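You operate a simulated robot arm through the tools that you are given. There is no shell and no other tool.

The job below is to be done with a simulated robot arm. You get a single attempt, and the scene is never put back.

JOB
Put things in order on the top of the sample table. At the end: the blue rag from the top of the sample table stands on top of the beige sole; the brown brass brush stands where the clear big paint jar (marked "BLUE") stood; the grey foam block from the top of the sample table stands where the blue rag stood; the clear big paint jar from the top of the sample table is on the black tray; whatever was shut is shut again. Leave all else as you found it, and nothing knocked over. Set down upright: big paint jar.

Only the result counts: the job must be done as asked and must still hold three seconds after the hand-in. Knocking over, shifting, dropping, spilling or breaking anything else fails it.

ROBOT AND FRAMES
A 6-joint arm with a two-finger parallel gripper, fixed in place. Base frame: the origin is on the floor under the middle of its stand, x ahead of it, y to its left, z up; the work surface is at about z = 0.8. Lengths are in m, angles in rad, forces in N, time in s.
With the tool pointing down near the work surface it reaches from about 0.26 to 0.68 m from the base axis. Its first joint turns from -1.152 to 1.152 rad. Payload 2.9 kg.
The TCP is the grasp point between the finger pads, 0.03 m short of the fingertips. In the tool frame z runs along the fingers and y along their closing line. Largest opening 0.11 m; finger width 0.02, thickness 0.01; the body of the gripper, 0.048 by 0.112 m, starts 0.055 m behind the TCP.
Orientation is that of the tool frame in the base frame, as [roll, pitch, yaw] about the fixed x, y, z axes, in that order (R = Rz(yaw) Ry(pitch) Rx(roll)). With the fingers straight down and closing along the base's y, the tool's x points along the base's -x, its y along +y and its z along -z.

CONTROLS
- The arm moves only by the tool arm_command. Its argument "plan" is a list of rows, each an object (a shift or turn left out is 0, a gripper value left out holds the last) with "travel": the shift along the tool's x, y, z in units of 25 mm (1.0 is 25 mm), a list of three; "rot": the turn, a rotation vector about the tool's x, y, z in units of 8 degrees (1.0 is 8 degrees), a list of three; "fingers": the finger opening in m, from 0 to 0.11. In form: [{"travel": [x, y, z], "rot": [ax, ay, az], "fingers": fingers}, ...]. A call has 1 to 20 rows; each row shifts and turns the commanded pose from where the row before left it, along the tool's axes as they then stand. A call with a number of a shift or a turn outside -1 to 1 is refused whole. Each row takes 0.2 s and may step no farther than 0.05 m and 0.15 rad from the row before; otherwise, or with a gripper value out of range, the whole call is refused. Where a pose cannot be reached the arm comes as near as it can. A force on the tool above 40 N (or 10 N above the force at the start of the call, whichever is more), or a blocked arm, ends the call early, and 0.2 s more pass. Each finger travels about 0.108 m/s and halts on what it meets, pressing with about 28 N; the grip force reading is that of the motor and also rises with nothing between the fingers. The clock runs only during rows and for 0.2 s after the last one: add rows that do not move to give the fingers time. The reply holds the time, the measured pose of the TCP, the force on the tool along the base axes, the opening and the grip force, in the units named above and with some noise, with the torque about the TCP (base axes, N m) and any sound that the robot's microphone picked up, and new pictures: "pictures" is both (left out), scene, wrist or none.
- Cameras (640 x 400 px; columns grow to the right, rows downward): "scene" is fixed at [0.0632, 0.4284, 1.3741]; the picture's right is [-0.86, -0.50, 0.00], its down [-0.33, 0.57, -0.75] and it looks along [0.38, -0.65, -0.66] (base axes); focal length 336 px, centre (320, 200). "wrist" rides on the gripper at [0.072, 0.017, -0.103] in the tool frame; the picture's right is [-0.23, 0.97, 0.00], its down [-0.76, -0.18, -0.62] and it looks along [-0.61, -0.14, 0.78] (tool axes); focal length 222 px, centre (320, 200).
- measure_at(camera, pixels): there is no depth. For up to 12 entries [column, row, z] of the newest picture of that camera ("zoom" is the newest enlarged one), the place [x, y] in the base frame at which the ray of that pixel passes the height z, good to about 0.002 m. No time passes.
- enlarge(camera, box): a new picture of the part [left, top, right, bottom] of that camera's present view, enlarged. No time passes.
- job_done(): hands the job in; it is judged then, once.

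Open the gripper and draw the arm clear of the work before you hand the job in, unless the task says otherwise.

The tools are called after "Emit:" by a JSON object that holds its "op" and its "data". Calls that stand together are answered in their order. arm_command: Moves the arm, as the interface text tells. Its arguments: {"type":"object","properties":{"plan":{"type":"array"},"pictures":{"type":"string","enum":["both","scene","wrist","none"]}},"required":["plan"]} The other tools are called the same way: measure_at (camera, pixels) gives the place at which the rays of pixels pass given heights; enlarge (camera, box) takes an enlarged picture of a part of a camera's view; job_done () hands the job in.

At the start:

```text
time_s: 0.0
eef_pos: [0.4354, -0.013, 1.0717]
orientation: [3.141, 0.001, 3.141]
force: [0.2, -1.1, 0.1]
ft_torque: [0.01, 0.0, -0.02]
gripper_width: 0.1098
grip_force: 0.0
```

scene: 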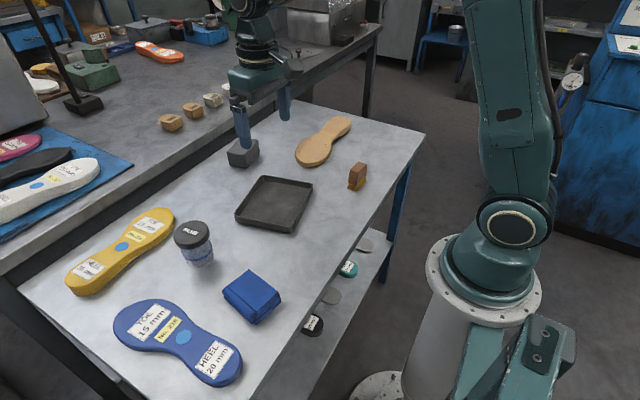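
wrist: 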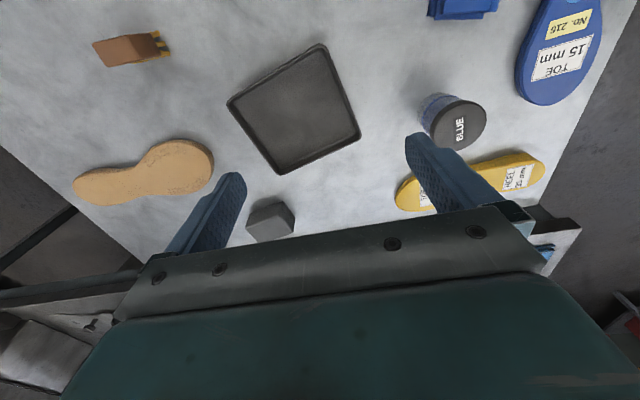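

The scene picture shows the sample table with the beige sole (~325,140), brass brush (~357,177), grey foam block (~243,152), tray (~275,203), jar (~195,240), blue rag (~252,297). I enlarge these areas to see details before moving.

Emit:
{"op": "enlarge", "data": {"camera": "scene", "box": [200, 90, 400, 215]}}

Emit:
{"op": "enlarge", "data": {"camera": "scene", "box": [130, 200, 330, 325]}}

Emit:
{"op": "enlarge", "data": {"camera": "wrist", "box": [60, 0, 380, 200]}}

Emit:
{"op": "enlarge", "data": {"camera": "wrist", "box": [320, 0, 640, 200]}}

```text
3.20 times, centred on (300, 152) of scene
```

zoom: 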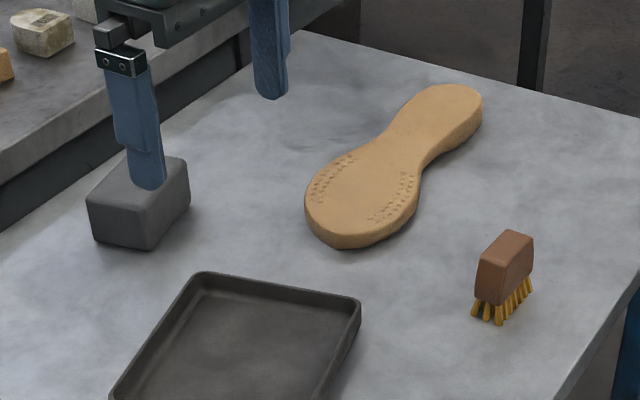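

```text
3.20 times, centred on (230, 262) of scene
```

zoom: 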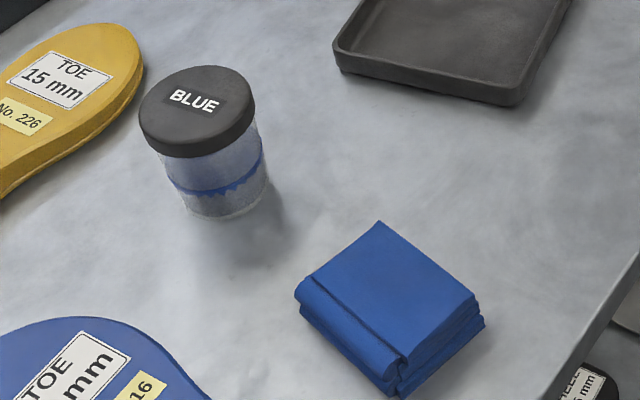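

```text
2.00 times, centred on (220, 100) of wrist
```

zoom: 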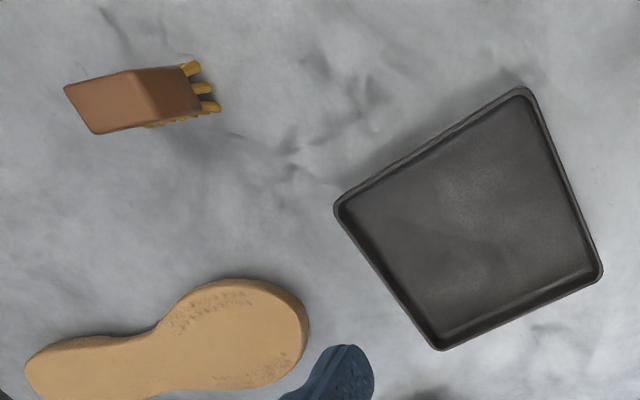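

```text
2.00 times, centred on (480, 100) of wrist
```

zoom: 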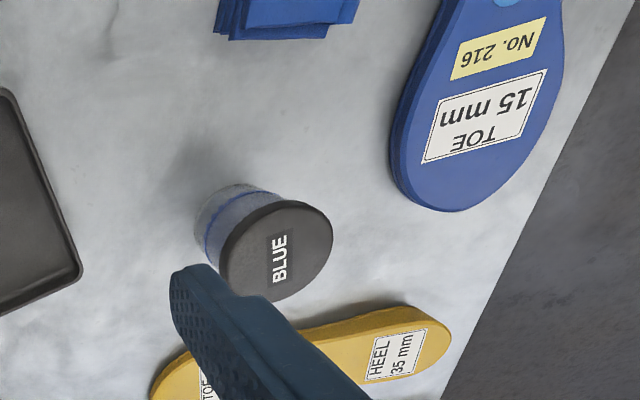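

I measure the places of the main objects from the scene camera at the table height and at guessed top heights, and the same features in the wrist picture to cross-check heights.

Emit:
{"op": "measure_at", "data": {"camera": "scene", "pixels": [[237, 224, 0.8], [292, 232, 0.8], [313, 183, 0.82], [263, 175, 0.82], [235, 212, 0.82], [295, 225, 0.82], [191.6, 232.8, 0.8], [191.6, 232.8, 0.9], [200, 265, 0.8], [425, 133, 0.8], [357, 188, 0.8], [363, 163, 0.85]]}}

Emit:
{"op": "measure_at", "data": {"camera": "wrist", "pixels": [[320, 45, 0.82], [360, 138, 0.82], [279, 174, 0.82], [228, 102, 0.82], [320, 45, 0.8], [360, 138, 0.8], [279, 174, 0.8], [228, 102, 0.8], [458, 125, 0.9], [458, 125, 0.8], [120, 50, 0.85], [120, 50, 0.8]]}}

```text
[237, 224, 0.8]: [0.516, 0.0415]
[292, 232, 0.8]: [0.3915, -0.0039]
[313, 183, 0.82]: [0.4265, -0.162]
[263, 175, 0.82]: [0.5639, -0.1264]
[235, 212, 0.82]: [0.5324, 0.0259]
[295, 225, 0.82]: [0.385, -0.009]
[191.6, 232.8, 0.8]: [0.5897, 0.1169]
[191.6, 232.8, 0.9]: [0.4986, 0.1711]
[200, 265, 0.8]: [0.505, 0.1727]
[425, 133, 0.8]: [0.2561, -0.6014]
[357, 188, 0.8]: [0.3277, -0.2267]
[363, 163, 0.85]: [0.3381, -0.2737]
```

```text
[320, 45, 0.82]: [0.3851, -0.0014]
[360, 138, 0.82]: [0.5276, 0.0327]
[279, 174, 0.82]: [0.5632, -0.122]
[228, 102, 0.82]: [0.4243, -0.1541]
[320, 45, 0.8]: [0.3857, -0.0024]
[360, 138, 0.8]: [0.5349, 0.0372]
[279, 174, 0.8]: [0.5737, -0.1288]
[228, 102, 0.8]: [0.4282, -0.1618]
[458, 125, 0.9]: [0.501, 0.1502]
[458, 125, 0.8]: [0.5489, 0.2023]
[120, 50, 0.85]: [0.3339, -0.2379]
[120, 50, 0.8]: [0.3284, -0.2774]
```

The tray rim is at about z=0.82 and the jar stands near (0.51,0.16). Next I measure the corners of the rag, the foam, the brush, the sole and the jar from the pictures.

Emit:
{"op": "measure_at", "data": {"camera": "scene", "pixels": [[248.1, 269.1, 0.83], [278.4, 293.1, 0.83], [256.6, 311.9, 0.83], [222.8, 290.6, 0.83], [256, 324, 0.8], [281, 301, 0.8], [224, 299, 0.8], [228.4, 153.5, 0.84], [246.5, 158.5, 0.84], [247, 168.5, 0.8], [229.7, 165.5, 0.8], [258, 155, 0.8]]}}

Emit:
{"op": "measure_at", "data": {"camera": "wrist", "pixels": [[95, 42, 0.85], [123, 35, 0.85], [128, 59, 0.85], [107, 67, 0.85], [168, 35, 0.8], [170, 54, 0.8], [247, 212, 0.84], [286, 203, 0.84], [254, 243, 0.84], [294, 234, 0.84], [428, 15, 0.83], [500, 10, 0.83]]}}

Emit:
{"op": "enlarge", "data": {"camera": "wrist", "box": [60, 100, 340, 275]}}

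```text
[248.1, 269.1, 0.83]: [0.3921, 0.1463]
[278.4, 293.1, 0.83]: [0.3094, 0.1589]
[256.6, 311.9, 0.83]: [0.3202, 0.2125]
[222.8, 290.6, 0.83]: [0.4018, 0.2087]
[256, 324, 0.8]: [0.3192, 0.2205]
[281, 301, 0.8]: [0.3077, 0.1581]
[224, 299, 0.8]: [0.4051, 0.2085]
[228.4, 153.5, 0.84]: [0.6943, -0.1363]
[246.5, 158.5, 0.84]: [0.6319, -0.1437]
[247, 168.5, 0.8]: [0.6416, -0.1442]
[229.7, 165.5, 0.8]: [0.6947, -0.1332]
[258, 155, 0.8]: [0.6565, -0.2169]
```

```text
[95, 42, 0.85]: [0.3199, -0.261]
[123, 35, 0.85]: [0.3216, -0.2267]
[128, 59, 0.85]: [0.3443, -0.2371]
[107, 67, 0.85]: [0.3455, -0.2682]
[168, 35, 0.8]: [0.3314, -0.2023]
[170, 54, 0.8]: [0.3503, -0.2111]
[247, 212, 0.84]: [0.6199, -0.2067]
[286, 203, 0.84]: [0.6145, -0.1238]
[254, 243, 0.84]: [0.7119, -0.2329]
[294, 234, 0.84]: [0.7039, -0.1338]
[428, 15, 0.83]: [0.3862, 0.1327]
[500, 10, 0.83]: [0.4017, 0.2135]
```

```text
2.29 times, centred on (200, 188) of wrist
```

zoom: 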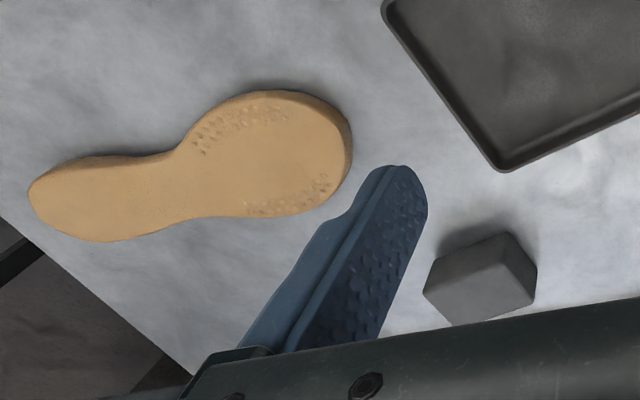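

The rag's centre looks like (0.356,0.181) and its short side is roughly along the base y. I move the arm high over the rag, so the wrist camera looks at it and the scene camera gets a clear view of foam and sole.

Emit:
{"op": "arm_command", "data": {"plan": [{"travel": [0.35, 0.86, 0], "fingers": 0.11}, {"travel": [0.35, 0.86, 0]}, {"travel": [0.35, 0.86, 0]}, {"travel": [0.35, 0.86, 0]}, {"travel": [0.35, 0.86, 0]}, {"travel": [0.35, 0.86, 0]}, {"travel": [0.35, 0.86, 0]}, {"travel": [0.35, 0.86, 0]}, {"travel": [0.35, 0.86, 0]}, {"travel": [0, 0, 0]}], "pictures": "both"}}

```text
time_s: 2.2
eef_pos: [0.3568, 0.1815, 1.0726]
orientation: [-3.141, -0.001, 3.141]
force: [0.4, -0.3, 0.7]
ft_torque: [0.04, 0.01, -0.03]
gripper_width: 0.1098
grip_force: 0.1
```

scene: 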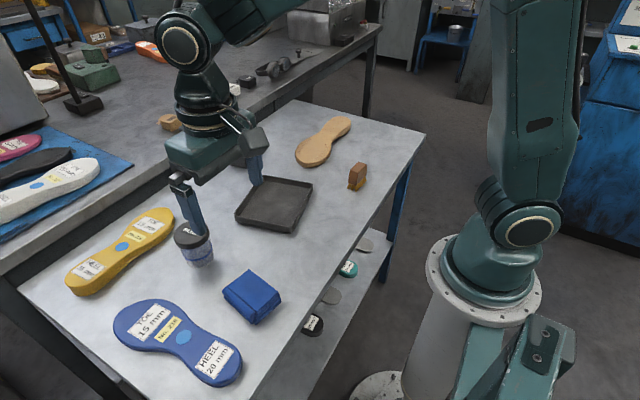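
wrist: 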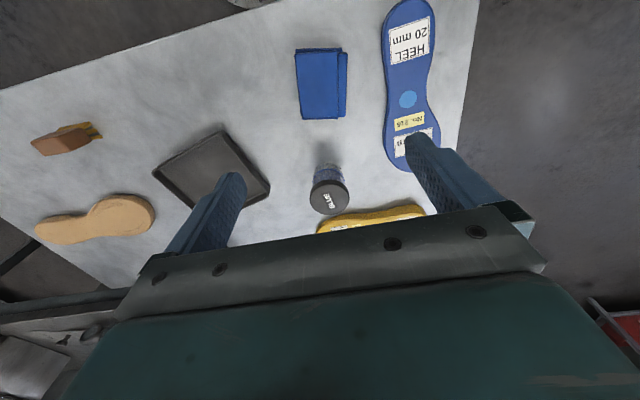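

The wrist picture now shows the rag at (297–347, 48–120), jar lid at (329,198). I enlarge it and measure the rag corners.

Emit:
{"op": "enlarge", "data": {"camera": "wrist", "box": [260, 30, 420, 130]}}

Emit:
{"op": "enlarge", "data": {"camera": "scene", "box": [200, 100, 400, 225]}}

Emit:
{"op": "measure_at", "data": {"camera": "wrist", "pixels": [[295, 50, 0.83], [341, 49, 0.83], [304, 120, 0.83], [345, 118, 0.83], [295, 50, 0.8], [341, 49, 0.8], [304, 120, 0.8], [345, 118, 0.8], [329, 198, 0.88], [329, 198, 0.8]]}}

```text
4.00 times, centred on (340, 80) of wrist
```

zoom: 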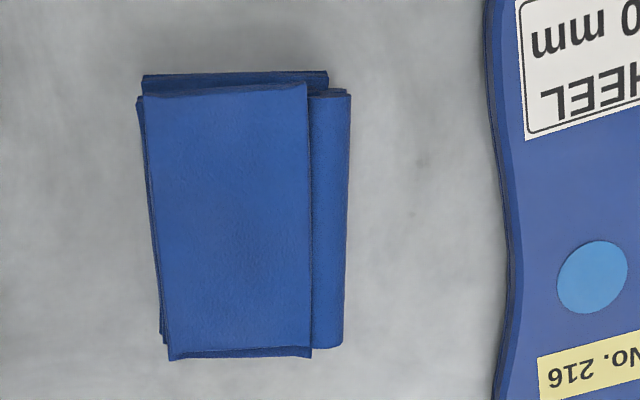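

```text
3.20 times, centred on (300, 162) of scene
```

zoom: 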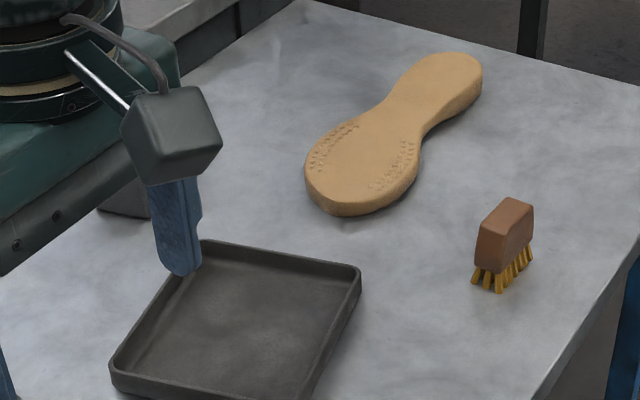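

```text
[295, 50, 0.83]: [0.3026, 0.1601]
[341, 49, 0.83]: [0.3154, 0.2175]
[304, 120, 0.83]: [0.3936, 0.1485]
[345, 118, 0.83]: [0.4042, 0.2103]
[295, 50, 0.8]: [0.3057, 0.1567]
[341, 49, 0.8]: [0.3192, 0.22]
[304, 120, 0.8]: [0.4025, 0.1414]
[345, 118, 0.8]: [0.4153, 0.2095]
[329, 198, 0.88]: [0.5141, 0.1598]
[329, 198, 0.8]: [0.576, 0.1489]
```

The rag centre is about (0.355,0.183) with its long side turned about −6°. I turn the tool to match, narrow the opening to 0.085 (blue sole on one side) and go down to z≈0.90 for a check.

Emit:
{"op": "measure_at", "data": {"camera": "wrist", "pixels": [[383, 60, 0.82], [387, 95, 0.82], [384, 130, 0.82], [383, 80, 0.8]]}}

Emit:
{"op": "arm_command", "data": {"plan": [{"travel": [0.07, 0.06, 0], "rot": [0, 0, 0.75], "fingers": 0.085}, {"travel": [0, 0, 1]}, {"travel": [0, 0, 1]}, {"travel": [0, 0, 1]}, {"travel": [0, 0, 1]}, {"travel": [0, 0, 1]}, {"travel": [0, 0, 1]}, {"travel": [0, 0, 0.9]}, {"travel": [0, 0, 0]}], "pictures": "both"}}

```text
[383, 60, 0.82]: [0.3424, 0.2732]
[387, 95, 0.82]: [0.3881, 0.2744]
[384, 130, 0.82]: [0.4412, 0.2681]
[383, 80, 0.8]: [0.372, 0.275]
```

```text
time_s: 4.2
eef_pos: [0.3555, 0.1819, 0.8996]
orientation: [-3.141, 0.001, 3.038]
force: [-0.5, 1.4, 0.1]
ft_torque: [0.02, -0.02, 0.0]
gripper_width: 0.085
grip_force: 0.1
```

scene: 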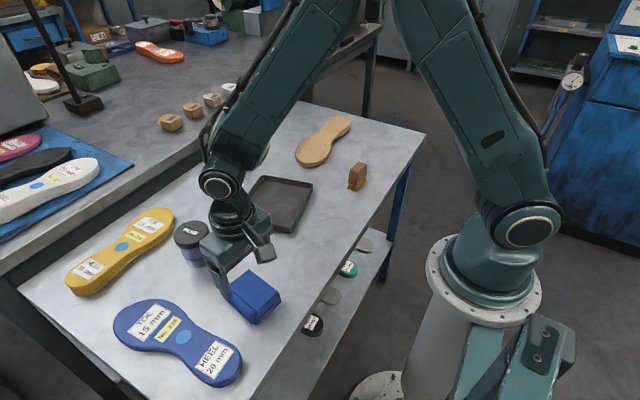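
wrist: 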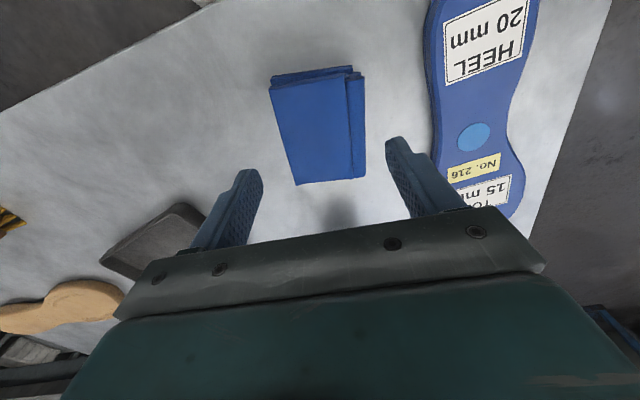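

The rag is seen at (270–366, 67–185) between the fingers. I re-measure its corners and the gripper clearance.

Emit:
{"op": "enlarge", "data": {"camera": "wrist", "box": [230, 50, 430, 200]}}

Emit:
{"op": "measure_at", "data": {"camera": "wrist", "pixels": [[270, 85, 0.83], [352, 72, 0.83], [364, 80, 0.82], [296, 185, 0.83], [355, 178, 0.83], [366, 176, 0.82], [296, 185, 0.8], [366, 176, 0.8], [270, 85, 0.8], [272, 75, 0.8]]}}

Emit:
{"op": "enlarge", "data": {"camera": "scene", "box": [170, 220, 330, 320]}}

```text
2.67 times, centred on (330, 125) of wrist
```

zoom: 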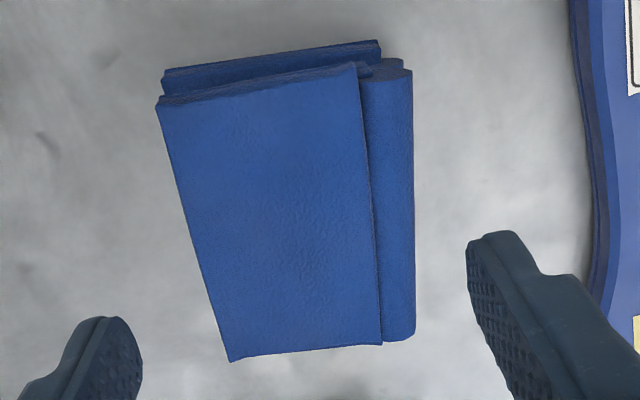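

```text
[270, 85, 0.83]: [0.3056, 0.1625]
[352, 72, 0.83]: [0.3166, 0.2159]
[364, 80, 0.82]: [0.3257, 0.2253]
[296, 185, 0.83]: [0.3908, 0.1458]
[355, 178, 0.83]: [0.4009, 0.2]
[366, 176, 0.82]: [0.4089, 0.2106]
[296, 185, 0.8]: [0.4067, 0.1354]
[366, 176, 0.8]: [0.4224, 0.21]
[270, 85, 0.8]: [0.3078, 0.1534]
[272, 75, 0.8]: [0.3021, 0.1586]
```

```text
4.00 times, centred on (250, 270) of scene
```

zoom: 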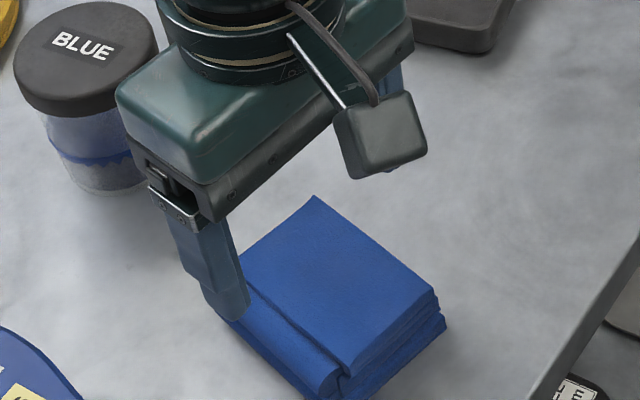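

The rag's long side is turned about −10.5°, centre about (0.357,0.184), width ≈0.066. I turn 4° more, open to 0.092, go down to z≈0.835 and check before closing.

Emit:
{"op": "arm_command", "data": {"plan": [{"travel": [-0.04, 0.08, 0], "rot": [0, 0, 0.55], "fingers": 0.092}, {"travel": [0, 0, 0.8]}, {"travel": [0, 0, 0.8]}, {"travel": [0, 0, 0.6]}, {"travel": [0, 0, 0.36]}, {"travel": [0, 0, 0]}], "pictures": "both"}}

```text
time_s: 5.6
eef_pos: [0.3563, 0.1837, 0.8353]
orientation: [-3.141, 0.0, 2.96]
force: [-0.4, 0.0, -0.2]
ft_torque: [-0.03, 0.0, 0.02]
gripper_width: 0.0921
grip_force: 0.0
```

scene: 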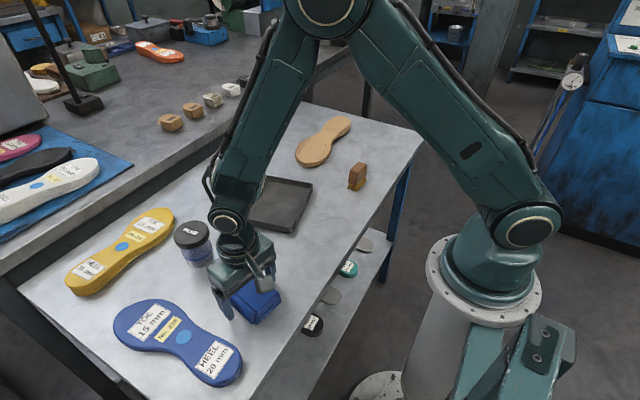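
wrist: 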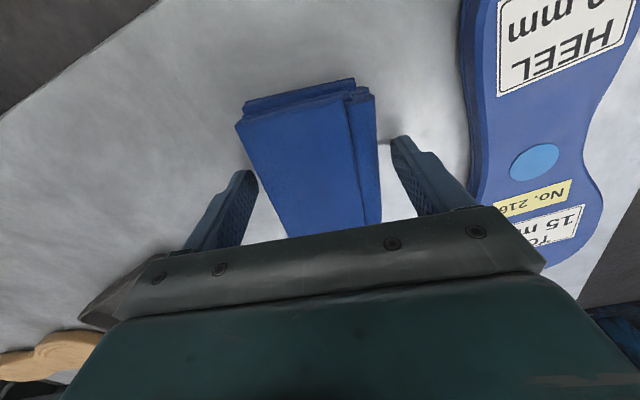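

The fingers straddle the rag with free space on both sides and no contact force. I close onto it.

Emit:
{"op": "arm_command", "data": {"plan": [{"fingers": 0.045}, {"fingers": 0.045}, {"fingers": 0.045}, {"fingers": 0.045}], "pictures": "both"}}

```text
time_s: 6.6
eef_pos: [0.3559, 0.1829, 0.8359]
orientation: [-3.141, 0.0, 2.959]
force: [0.1, -0.4, 0.2]
ft_torque: [0.01, -0.04, 0.02]
gripper_width: 0.064
grip_force: 28.1
```

scene: 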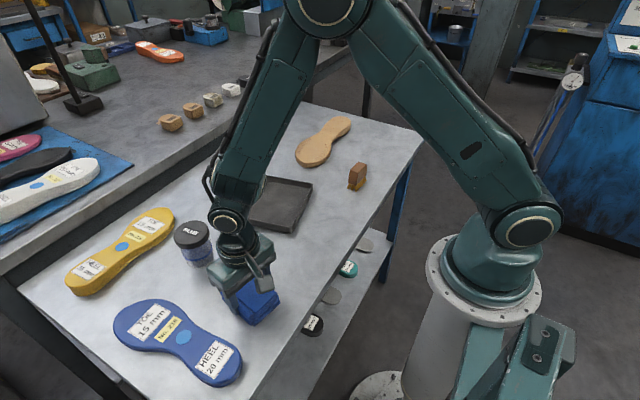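
wrist: 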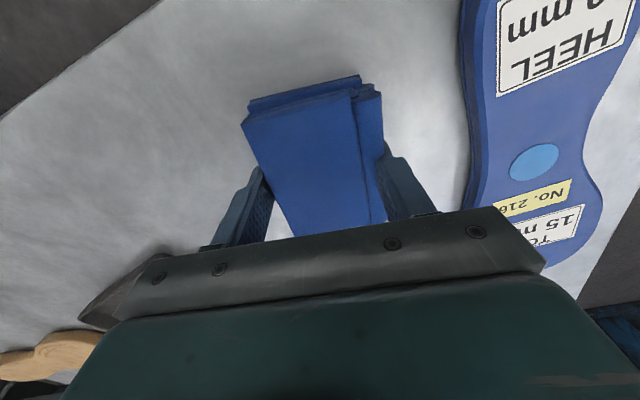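

The rag is held (width 0.064, 28 N). I lift it straight up about 0.15 m and check.

Emit:
{"op": "arm_command", "data": {"plan": [{"travel": [0, 0, -0.4]}, {"travel": [0, 0, -0.8]}, {"travel": [0, 0, -1]}, {"travel": [0, 0, -1]}, {"travel": [0, 0, -1]}, {"travel": [0, 0, -1]}, {"travel": [0, 0, -0.8]}, {"travel": [0, 0, 0]}], "pictures": "both"}}

Emit:
{"op": "measure_at", "data": {"camera": "scene", "pixels": [[312.5, 151.6, 0.82], [325, 136, 0.82], [339, 123, 0.82], [296, 160, 0.82], [350, 122, 0.82], [315, 130, 0.82], [333, 146, 0.82], [301, 142, 0.82], [325, 160, 0.82]]}}

```text
time_s: 8.4
eef_pos: [0.3572, 0.1844, 0.986]
orientation: [-3.141, 0.001, 2.96]
force: [0.8, -0.1, -0.4]
ft_torque: [0.03, 0.01, 0.0]
gripper_width: 0.0642
grip_force: 27.9
```

scene: 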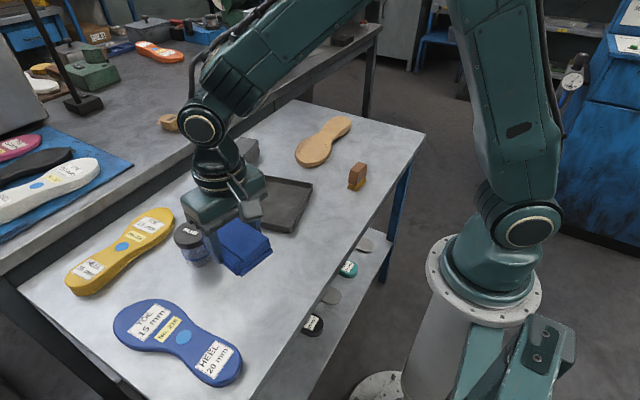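
wrist: 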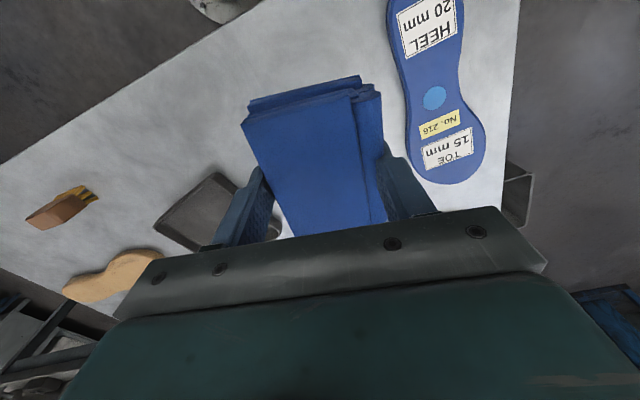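

```text
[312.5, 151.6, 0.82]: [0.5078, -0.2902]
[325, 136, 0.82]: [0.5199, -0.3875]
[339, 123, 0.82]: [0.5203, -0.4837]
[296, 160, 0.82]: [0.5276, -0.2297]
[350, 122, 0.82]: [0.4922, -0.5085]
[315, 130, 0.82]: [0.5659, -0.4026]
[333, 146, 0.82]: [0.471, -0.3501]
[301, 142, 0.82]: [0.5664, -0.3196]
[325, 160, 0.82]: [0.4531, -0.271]
```

The rag is held and lifted. The sole (ball near (0.51,−0.29), heel near (0.51,−0.50)) runs along the base −y; I enlarge it and measure its outline precisely.

Emit:
{"op": "enlarge", "data": {"camera": "scene", "box": [280, 105, 376, 165]}}

```text
6.67 times, centred on (328, 135) of scene
```

zoom: 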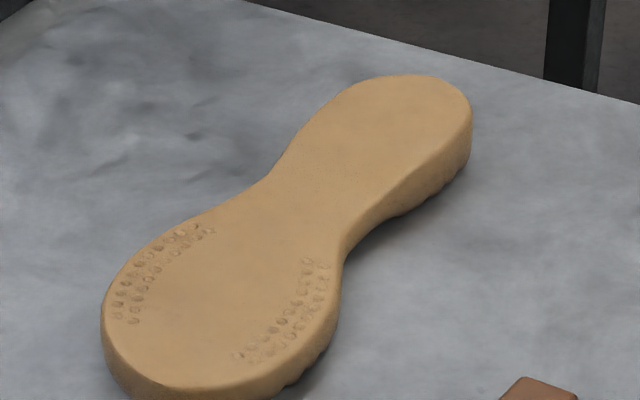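

I measure the outline of the sole's top at plausible heights from this zoom.

Emit:
{"op": "measure_at", "data": {"camera": "zoom", "pixels": [[104, 300, 0.82], [130, 365, 0.82], [200, 388, 0.82], [290, 360, 0.82], [338, 290, 0.82], [345, 240, 0.82], [270, 178, 0.82], [200, 215, 0.82], [225, 300, 0.82], [305, 210, 0.823], [410, 75, 0.828], [472, 115, 0.828]]}}

```text
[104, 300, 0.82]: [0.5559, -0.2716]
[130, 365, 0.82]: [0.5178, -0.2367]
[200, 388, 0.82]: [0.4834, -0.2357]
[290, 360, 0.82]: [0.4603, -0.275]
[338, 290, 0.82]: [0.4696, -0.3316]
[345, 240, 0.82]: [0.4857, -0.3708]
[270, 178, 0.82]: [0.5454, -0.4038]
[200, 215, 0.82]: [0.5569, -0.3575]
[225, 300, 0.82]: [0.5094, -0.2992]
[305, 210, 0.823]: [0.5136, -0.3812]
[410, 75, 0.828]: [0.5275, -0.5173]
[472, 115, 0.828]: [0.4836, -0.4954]
```

The ball of the sole spans x 0.46–0.557, y −0.235 to −0.36. I carry the rag at height to above (0.508,−0.300), then will turn it so its long side lies along the sole.

Emit:
{"op": "arm_command", "data": {"plan": [{"travel": [-0.496, -0.945, 0]}, {"travel": [-0.496, -0.945, 0]}, {"travel": [-0.496, -0.945, 0]}, {"travel": [-0.496, -0.945, 0]}, {"travel": [-0.496, -0.945, 0]}, {"travel": [-0.496, -0.945, 0]}, {"travel": [-0.496, -0.945, 0]}, {"travel": [-0.496, -0.945, 0]}, {"travel": [-0.496, -0.945, 0]}, {"travel": [-0.496, -0.945, 0]}, {"travel": [-0.496, -0.945, 0]}, {"travel": [-0.496, -0.945, 0]}, {"travel": [-0.496, -0.945, 0]}, {"travel": [-0.496, -0.945, 0]}, {"travel": [-0.496, -0.945, 0]}, {"travel": [-0.496, -0.945, 0]}, {"travel": [-0.496, -0.945, 0]}, {"travel": [-0.496, -0.945, 0]}, {"travel": [-0.496, -0.945, 0]}, {"travel": [0, 0, 0]}], "pictures": "both"}}

```text
time_s: 12.6
eef_pos: [0.5069, -0.3016, 0.9866]
orientation: [-3.141, 0.001, 2.959]
force: [-0.6, 0.3, -0.6]
ft_torque: [0.02, -0.01, -0.01]
gripper_width: 0.0642
grip_force: 27.7
```

scene: 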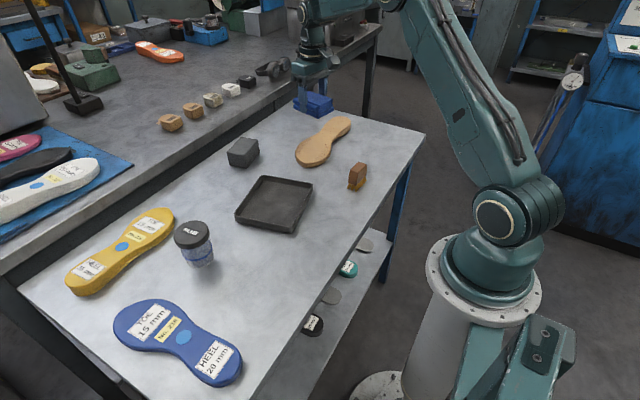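
wrist: 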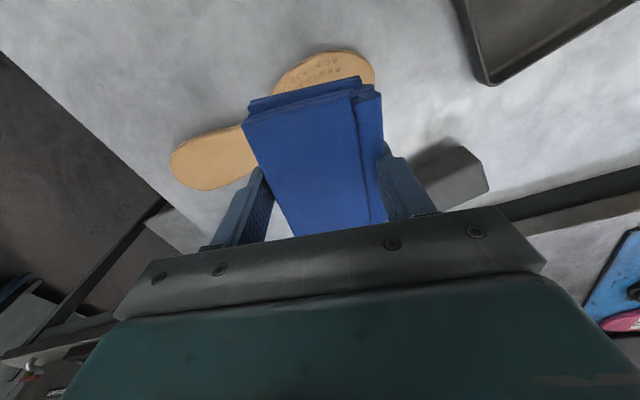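

The rag hangs above the sole, and the foam block is now clear in the scene picture near (243,152). I enlarge the foam and jar areas, and turn the tool ~80°.

Emit:
{"op": "enlarge", "data": {"camera": "scene", "box": [212, 125, 276, 177]}}

Emit:
{"op": "arm_command", "data": {"plan": [{"rot": [0, 0, 0.995]}, {"rot": [0, 0, 0.995]}, {"rot": [0, 0, 0.995]}, {"rot": [0, 0, 0.995]}, {"rot": [0, 0, 0.995]}, {"rot": [0, 0, 0.995]}, {"rot": [0, 0, 0.995]}, {"rot": [0, 0, 0.995]}, {"rot": [0, 0, 0.995]}, {"rot": [0, 0, 0.995]}, {"travel": [0, 0, 0]}], "pictures": "both"}}

```text
7.69 times, centred on (244, 151) of scene
```

zoom: 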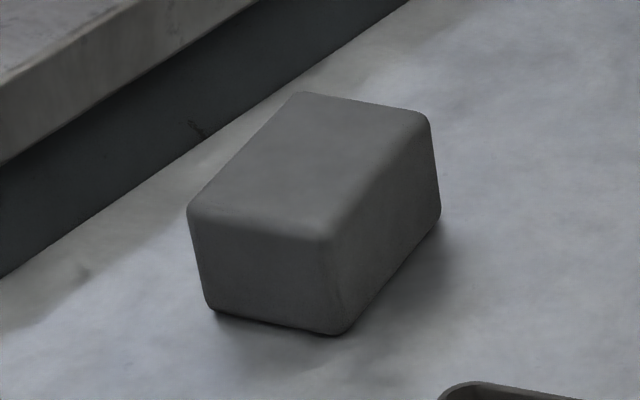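

```text
time_s: 15.0
eef_pos: [0.5058, -0.2999, 0.9867]
orientation: [3.141, 0.001, 1.569]
force: [1.3, 0.9, -1.1]
ft_torque: [0.02, -0.01, 0.02]
gripper_width: 0.0644
grip_force: 27.8
```

scene: 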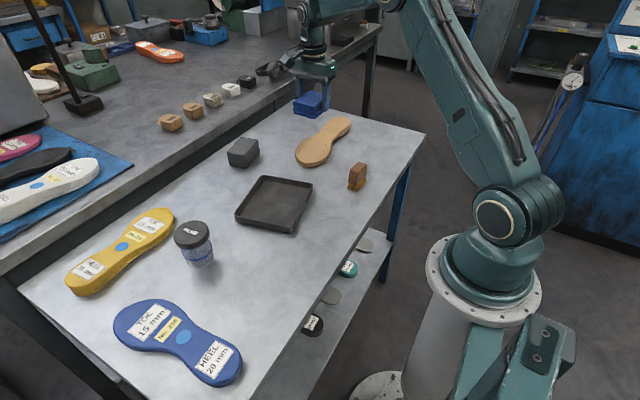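
wrist: 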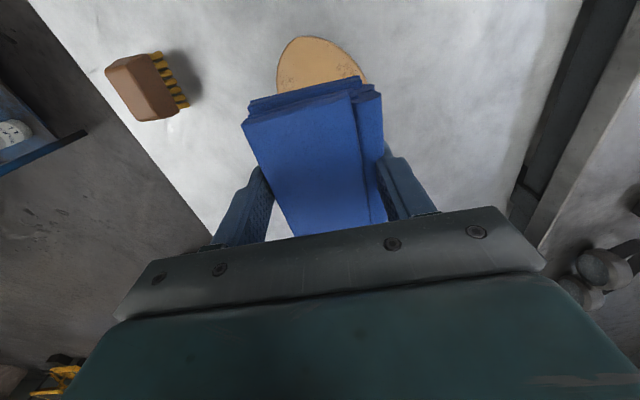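

I measure the foam corners (zoom) and check the toe of the sole in the wrist picture against the rag.

Emit:
{"op": "measure_at", "data": {"camera": "zoom", "pixels": [[210, 310, 0.8], [340, 335, 0.8], [438, 222, 0.8], [190, 212, 0.835], [335, 240, 0.835], [430, 120, 0.835], [297, 92, 0.835], [190, 212, 0.845], [335, 240, 0.845], [430, 120, 0.845], [297, 92, 0.845]]}}

Emit:
{"op": "measure_at", "data": {"camera": "wrist", "pixels": [[308, 37, 0.82], [278, 90, 0.82], [365, 80, 0.82], [278, 60, 0.82], [350, 55, 0.82], [108, 72, 0.85], [140, 122, 0.85], [187, 105, 0.8], [155, 53, 0.8]]}}

```text
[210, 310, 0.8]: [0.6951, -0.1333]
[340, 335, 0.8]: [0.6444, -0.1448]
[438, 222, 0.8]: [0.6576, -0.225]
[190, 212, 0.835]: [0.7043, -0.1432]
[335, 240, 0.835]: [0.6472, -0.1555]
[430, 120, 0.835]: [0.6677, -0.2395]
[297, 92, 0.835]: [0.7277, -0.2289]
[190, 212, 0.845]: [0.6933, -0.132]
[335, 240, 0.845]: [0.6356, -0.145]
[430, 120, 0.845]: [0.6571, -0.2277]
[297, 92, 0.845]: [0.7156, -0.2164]
```

```text
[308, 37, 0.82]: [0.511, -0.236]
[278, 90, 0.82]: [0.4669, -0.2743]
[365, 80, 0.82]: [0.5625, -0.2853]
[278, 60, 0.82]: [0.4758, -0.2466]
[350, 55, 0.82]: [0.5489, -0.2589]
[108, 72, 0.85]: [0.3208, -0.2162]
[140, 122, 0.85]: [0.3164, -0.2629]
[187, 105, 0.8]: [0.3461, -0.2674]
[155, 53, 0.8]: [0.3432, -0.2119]
```

The foam measures about 0.081×0.055, height 0.043, centre (0.676,−0.179). Now I shift 5 mm in +x and lower the rag towards the sole, stopping at z≈0.875.

Emit:
{"op": "arm_command", "data": {"plan": [{"travel": [0, 0.2, 0.5]}, {"travel": [0, 0, 1]}, {"travel": [0, 0, 1]}, {"travel": [0, 0, 1]}, {"travel": [0, 0, 0.6]}, {"travel": [0, 0, 0.37]}, {"travel": [0, 0, 0]}], "pictures": "both"}}

Emit:
{"op": "enlarge", "data": {"camera": "scene", "box": [270, 70, 398, 150]}}

```text
time_s: 16.6
eef_pos: [0.5126, -0.2994, 0.8733]
orientation: [-3.141, -0.001, 1.57]
force: [0.0, -1.5, -0.2]
ft_torque: [0.01, 0.0, -0.02]
gripper_width: 0.0642
grip_force: 27.8
```

scene: 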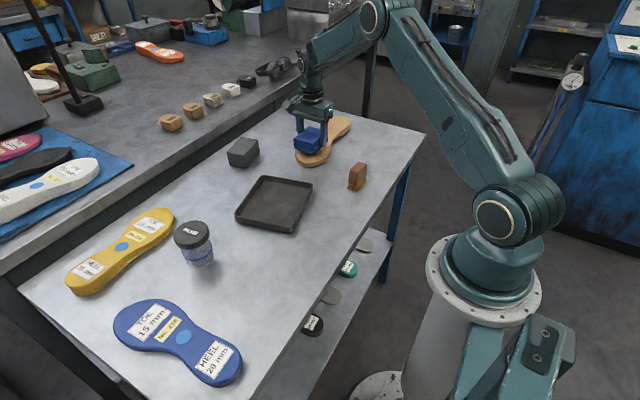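
wrist: 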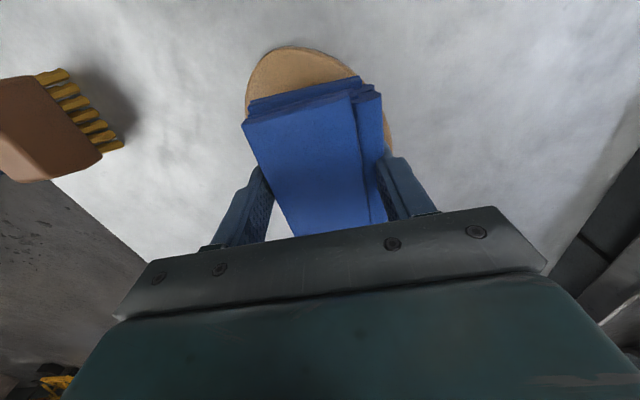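

```text
5.00 times, centred on (334, 110) of scene
```

zoom: 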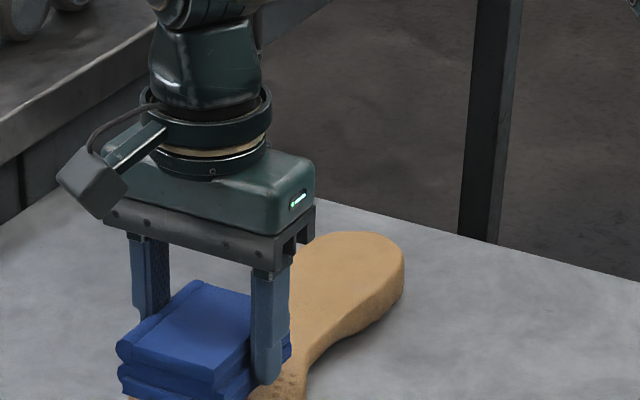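

The rag sits over the ball of the sole with ~1–2 cm to go and no contact. I lower in small steps while watching the force.

Emit:
{"op": "arm_command", "data": {"plan": [{"travel": [0, 0, 0.12]}, {"travel": [0, 0, 0.12]}, {"travel": [0, 0, 0.1]}, {"travel": [0, 0, 0]}], "pictures": "both"}}

Emit:
{"op": "enlarge", "data": {"camera": "scene", "box": [280, 110, 360, 170]}}

```text
time_s: 17.6
eef_pos: [0.513, -0.3, 0.8649]
orientation: [3.14, 0.0, 1.571]
force: [0.1, 0.2, -0.1]
ft_torque: [0.0, -0.03, 0.05]
gripper_width: 0.0644
grip_force: 28.0
```

scene: 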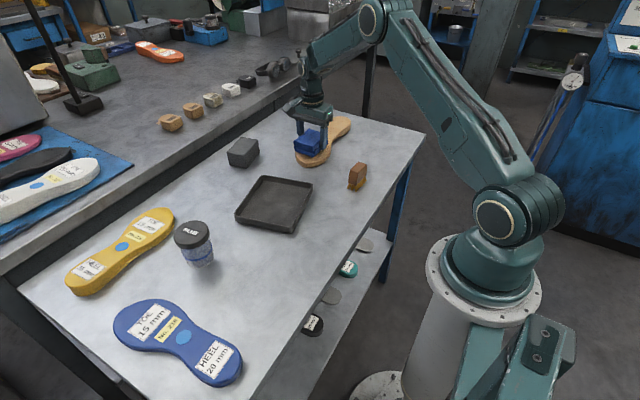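
wrist: 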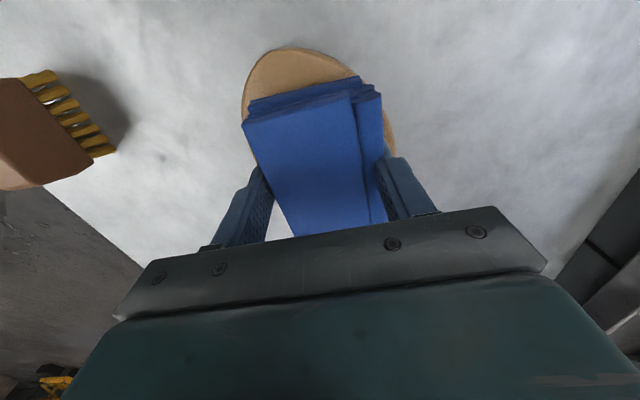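

```text
6.67 times, centred on (320, 140) of scene
```

zoom: 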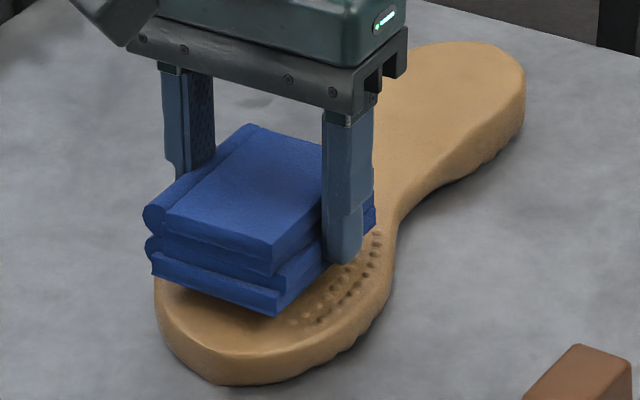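

There is still a small gap beneath the rag. I keep lowering in ~1.5 mm steps.

Emit:
{"op": "arm_command", "data": {"plan": [{"travel": [0, 0, 0.06]}, {"travel": [0, 0, 0.06]}, {"travel": [0, 0, 0]}], "pictures": "none"}}

Emit:
{"op": "enlarge", "data": {"camera": "scene", "box": [280, 110, 360, 170]}}

```text
time_s: 18.4
eef_pos: [0.5135, -0.3003, 0.8627]
orientation: [-3.141, 0.001, 1.57]
force: [0.5, -0.5, 0.1]
ft_torque: [0.0, 0.02, 0.02]
gripper_width: 0.0643
grip_force: 27.6
```

```text
6.67 times, centred on (320, 140) of scene
```

zoom: 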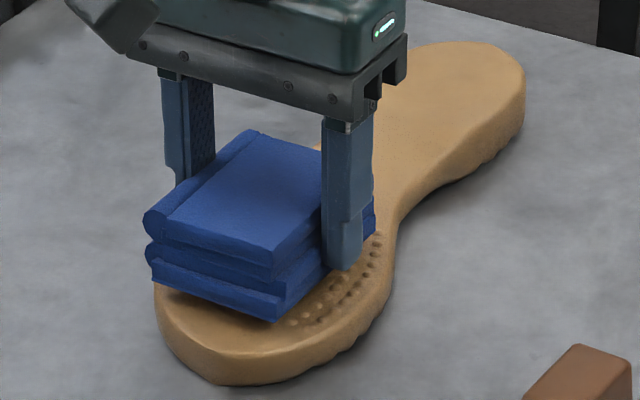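

The rag looks slightly biased to the left (+x) in the zoom; I measure its lower corners and the sole edges before setting it down.

Emit:
{"op": "measure_at", "data": {"camera": "zoom", "pixels": [[152, 282, 0.827], [275, 321, 0.827], [375, 225, 0.827], [156, 300, 0.82], [388, 285, 0.82], [350, 345, 0.82], [215, 383, 0.82], [398, 225, 0.82], [145, 220, 0.857], [272, 255, 0.857], [250, 130, 0.857]]}}

Emit:
{"op": "measure_at", "data": {"camera": "wrist", "pixels": [[243, 105, 0.82], [383, 105, 0.82], [290, 48, 0.82], [395, 150, 0.82], [243, 120, 0.857], [353, 92, 0.857], [382, 95, 0.84], [248, 103, 0.83]]}}

```text
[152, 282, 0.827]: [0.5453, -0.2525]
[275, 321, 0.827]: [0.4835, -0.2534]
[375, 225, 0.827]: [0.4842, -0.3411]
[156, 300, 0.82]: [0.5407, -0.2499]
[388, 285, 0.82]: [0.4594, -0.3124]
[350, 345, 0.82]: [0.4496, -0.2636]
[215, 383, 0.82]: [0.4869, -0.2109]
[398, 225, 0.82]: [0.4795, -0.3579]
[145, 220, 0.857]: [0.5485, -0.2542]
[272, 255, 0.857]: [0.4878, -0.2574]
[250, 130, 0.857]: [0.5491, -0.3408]
```

```text
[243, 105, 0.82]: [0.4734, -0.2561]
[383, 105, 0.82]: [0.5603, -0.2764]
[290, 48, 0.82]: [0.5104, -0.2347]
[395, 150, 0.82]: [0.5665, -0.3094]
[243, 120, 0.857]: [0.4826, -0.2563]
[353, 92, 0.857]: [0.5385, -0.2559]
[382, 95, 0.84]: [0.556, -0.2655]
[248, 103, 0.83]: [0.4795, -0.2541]
```

The rag's front-left corner is near the rounded toe edge. I raise 5 mm, shift 12 mm towards the heel and 3 mm to −x, then lower again.

Emit:
{"op": "arm_command", "data": {"plan": [{"travel": [0, 0, -0.24]}, {"travel": [-0.48, -0.1, 0]}, {"travel": [0, 0, 0.14]}, {"travel": [0, 0, 0.1]}, {"travel": [0, 0, 0]}], "pictures": "none"}}

Emit:
{"op": "enlarge", "data": {"camera": "scene", "box": [280, 110, 360, 170]}}

```text
time_s: 19.6
eef_pos: [0.5104, -0.3121, 0.8622]
orientation: [-3.141, -0.002, 1.57]
force: [-0.2, -0.3, 0.6]
ft_torque: [0.03, 0.02, 0.01]
gripper_width: 0.064
grip_force: 28.1
```

```text
6.67 times, centred on (320, 140) of scene
```

zoom: 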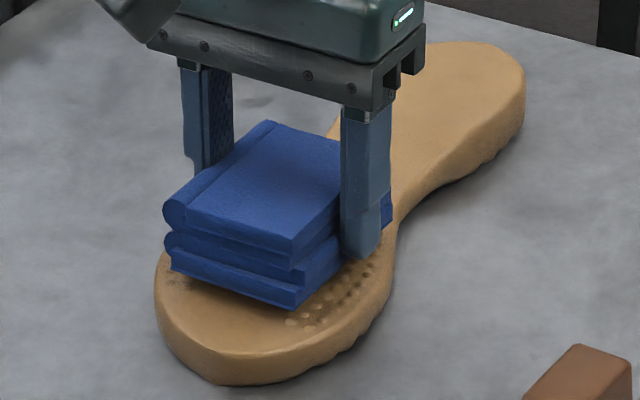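

The rag is now better centred on the ball. I lower in ~1 mm steps and watch the force.

Emit:
{"op": "arm_command", "data": {"plan": [{"travel": [0, 0, 0.05]}, {"travel": [0, 0, 0.05]}, {"travel": [0, 0, 0]}], "pictures": "none"}}

Emit:
{"op": "arm_command", "data": {"plan": [{"travel": [0, 0, 0.05]}, {"travel": [0, 0, 0]}], "pictures": "none"}}

```text
time_s: 20.4
eef_pos: [0.5111, -0.3114, 0.8602]
orientation: [-3.141, 0.002, 1.571]
force: [0.4, -0.9, -0.5]
ft_torque: [0.02, -0.02, 0.01]
gripper_width: 0.0642
grip_force: 28.4
```

```text
time_s: 21.0
eef_pos: [0.5099, -0.3124, 0.8586]
orientation: [3.141, 0.0, 1.571]
force: [0.6, -0.6, -0.5]
ft_torque: [-0.01, 0.01, 0.02]
gripper_width: 0.0643
grip_force: 28.1
```

Still no contact; I continue with single small steps.

Emit:
{"op": "arm_command", "data": {"plan": [{"travel": [0, 0, 0.05]}, {"travel": [0, 0, 0]}], "pictures": "none"}}

Emit:
{"op": "arm_command", "data": {"plan": [{"travel": [0, 0, 0.05]}, {"travel": [0, 0, 0]}], "pictures": "none"}}

Emit:
{"op": "enlarge", "data": {"camera": "scene", "box": [280, 110, 360, 170]}}

```text
time_s: 21.6
eef_pos: [0.5095, -0.3114, 0.8585]
orientation: [3.14, 0.001, 1.571]
force: [-1.0, 1.1, -0.7]
ft_torque: [0.01, -0.01, 0.0]
gripper_width: 0.0645
grip_force: 27.4
```

```text
time_s: 22.2
eef_pos: [0.5091, -0.313, 0.8563]
orientation: [3.141, 0.0, 1.57]
force: [0.3, 0.7, -0.5]
ft_torque: [0.01, 0.02, 0.01]
gripper_width: 0.0643
grip_force: 28.1
```

```text
6.67 times, centred on (320, 140) of scene
```

zoom: 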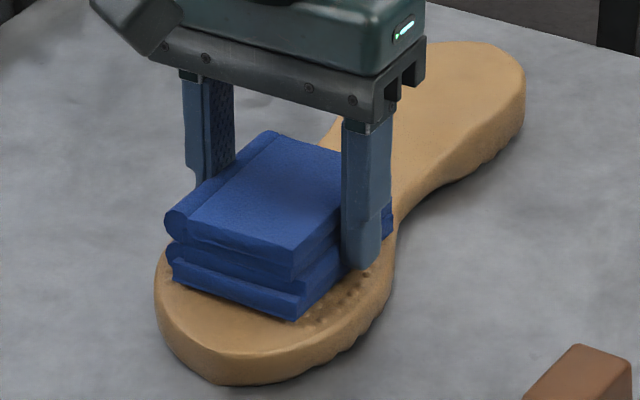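

No contact yet at z=0.8563. I continue downward in 1 mm steps.

Emit:
{"op": "arm_command", "data": {"plan": [{"travel": [0, 0, 0.05]}, {"travel": [0, 0, 0]}], "pictures": "none"}}

Emit:
{"op": "arm_command", "data": {"plan": [{"travel": [0, 0, 0.05]}, {"travel": [0, 0, 0]}], "pictures": "none"}}

Emit:
{"op": "enlarge", "data": {"camera": "scene", "box": [280, 110, 360, 170]}}

```text
time_s: 22.8
eef_pos: [0.5086, -0.3132, 0.8549]
orientation: [3.141, 0.0, 1.571]
force: [0.4, 0.5, 0.0]
ft_torque: [0.03, -0.02, -0.02]
gripper_width: 0.0646
grip_force: 28.0
```

```text
time_s: 23.4
eef_pos: [0.5082, -0.3137, 0.854]
orientation: [-3.141, -0.001, 1.571]
force: [0.6, 0.8, -0.8]
ft_torque: [-0.02, 0.0, -0.01]
gripper_width: 0.0645
grip_force: 28.3
```

```text
6.67 times, centred on (320, 140) of scene
```

zoom: 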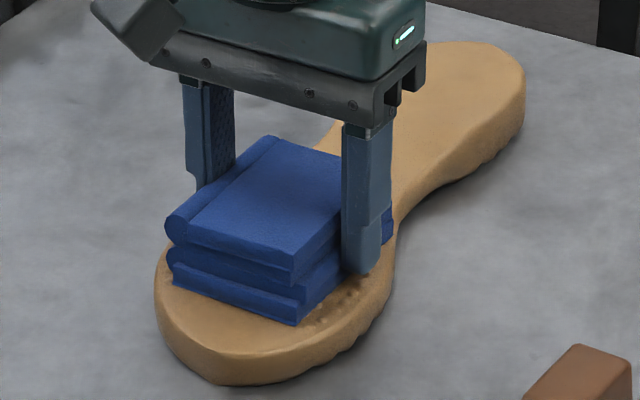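

Still free of contact. Two more 1 mm steps, watching force.

Emit:
{"op": "arm_command", "data": {"plan": [{"travel": [0, 0, 0.05]}, {"travel": [0, 0, 0]}], "pictures": "none"}}

Emit:
{"op": "arm_command", "data": {"plan": [{"travel": [0, 0, 0.05]}, {"travel": [0, 0, 0]}], "pictures": "none"}}

Emit:
{"op": "enlarge", "data": {"camera": "scene", "box": [280, 110, 360, 170]}}

```text
time_s: 24.0
eef_pos: [0.5104, -0.3123, 0.8547]
orientation: [-3.141, 0.001, 1.572]
force: [-2.4, -0.6, 4.9]
ft_torque: [0.03, 0.11, 0.01]
gripper_width: 0.0643
grip_force: 27.6
```

```text
time_s: 24.6
eef_pos: [0.5086, -0.3137, 0.8537]
orientation: [3.139, 0.003, 1.57]
force: [-4.5, 1.8, 19.4]
ft_torque: [0.21, 0.4, -0.01]
gripper_width: 0.0644
grip_force: 27.3
```

```text
6.67 times, centred on (320, 140) of scene
```

zoom: 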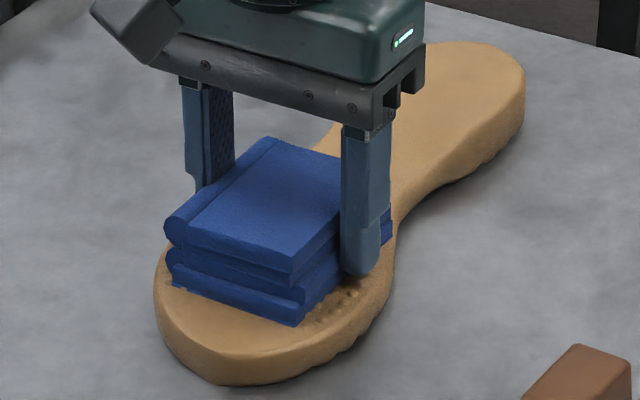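

Contact is reached (19 N upward). I ease off 1 mm and open the fingers gently to 0.085.

Emit:
{"op": "arm_command", "data": {"plan": [{"travel": [0, 0, -0.05]}, {"travel": [0, 0, 0], "fingers": 0.068}, {"travel": [0, 0, 0], "fingers": 0.075}, {"travel": [0, 0, 0], "fingers": 0.085}, {"travel": [0, 0, 0]}], "pictures": "both"}}

Emit:
{"op": "enlarge", "data": {"camera": "scene", "box": [280, 110, 360, 170]}}

```text
time_s: 25.8
eef_pos: [0.5109, -0.3128, 0.8537]
orientation: [-3.141, 0.0, 1.571]
force: [-0.6, -1.1, -0.1]
ft_torque: [0.0, -0.02, 0.03]
gripper_width: 0.0849
grip_force: 0.1
```

scene: 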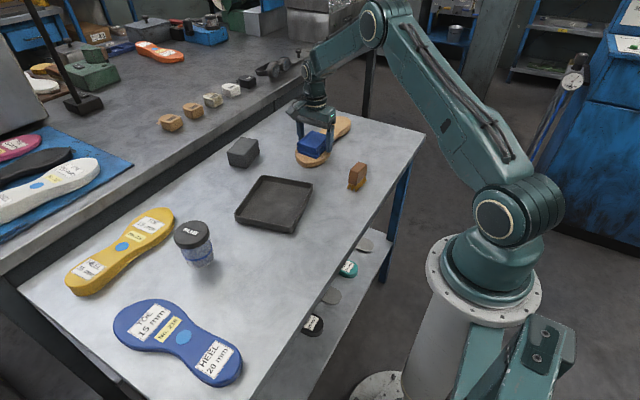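
wrist: 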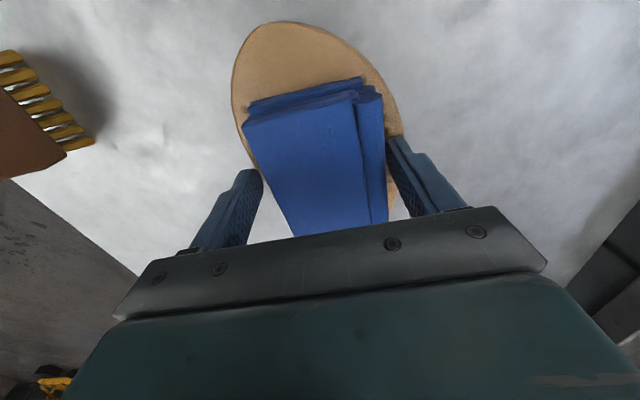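

```text
6.67 times, centred on (320, 140) of scene
```

zoom: 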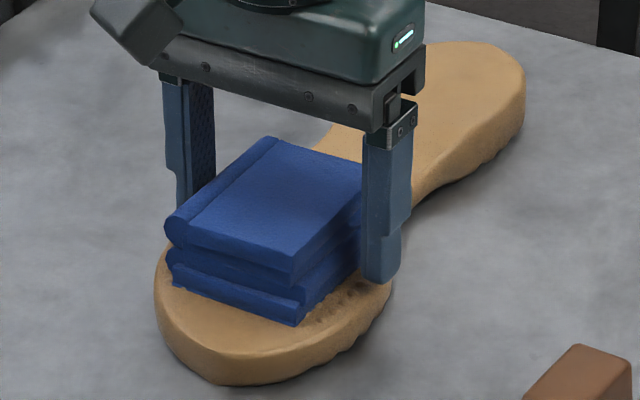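

The rag rests on the sole and the fingers are clear. I rise straight up.

Emit:
{"op": "arm_command", "data": {"plan": [{"travel": [0, 0, -0.3]}, {"travel": [0, 0, -0.8]}, {"travel": [0, 0, -1]}, {"travel": [0, 0, -1]}, {"travel": [0, 0, -1]}, {"travel": [0, 0, -1]}, {"travel": [0, 0, -0.5]}, {"travel": [0, 0, 0]}], "pictures": "both"}}

Emit:
{"op": "enlarge", "data": {"camera": "scene", "box": [280, 110, 360, 170]}}

```text
time_s: 27.6
eef_pos: [0.5108, -0.3131, 0.9928]
orientation: [3.141, -0.001, 1.571]
force: [0.1, -0.4, 0.2]
ft_torque: [0.01, 0.0, -0.01]
gripper_width: 0.085
grip_force: 0.0
```

scene: 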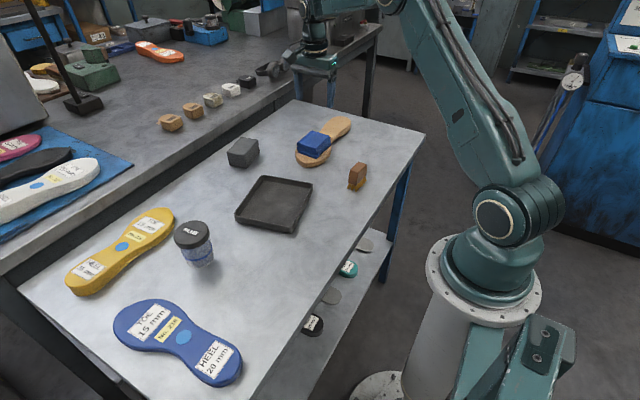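
wrist: 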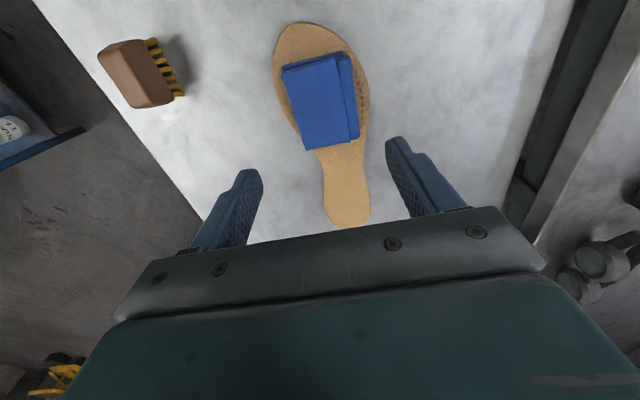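

```text
6.67 times, centred on (320, 140) of scene
```

zoom: 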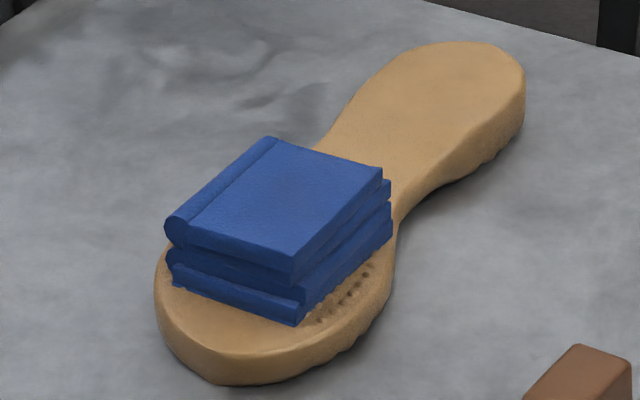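

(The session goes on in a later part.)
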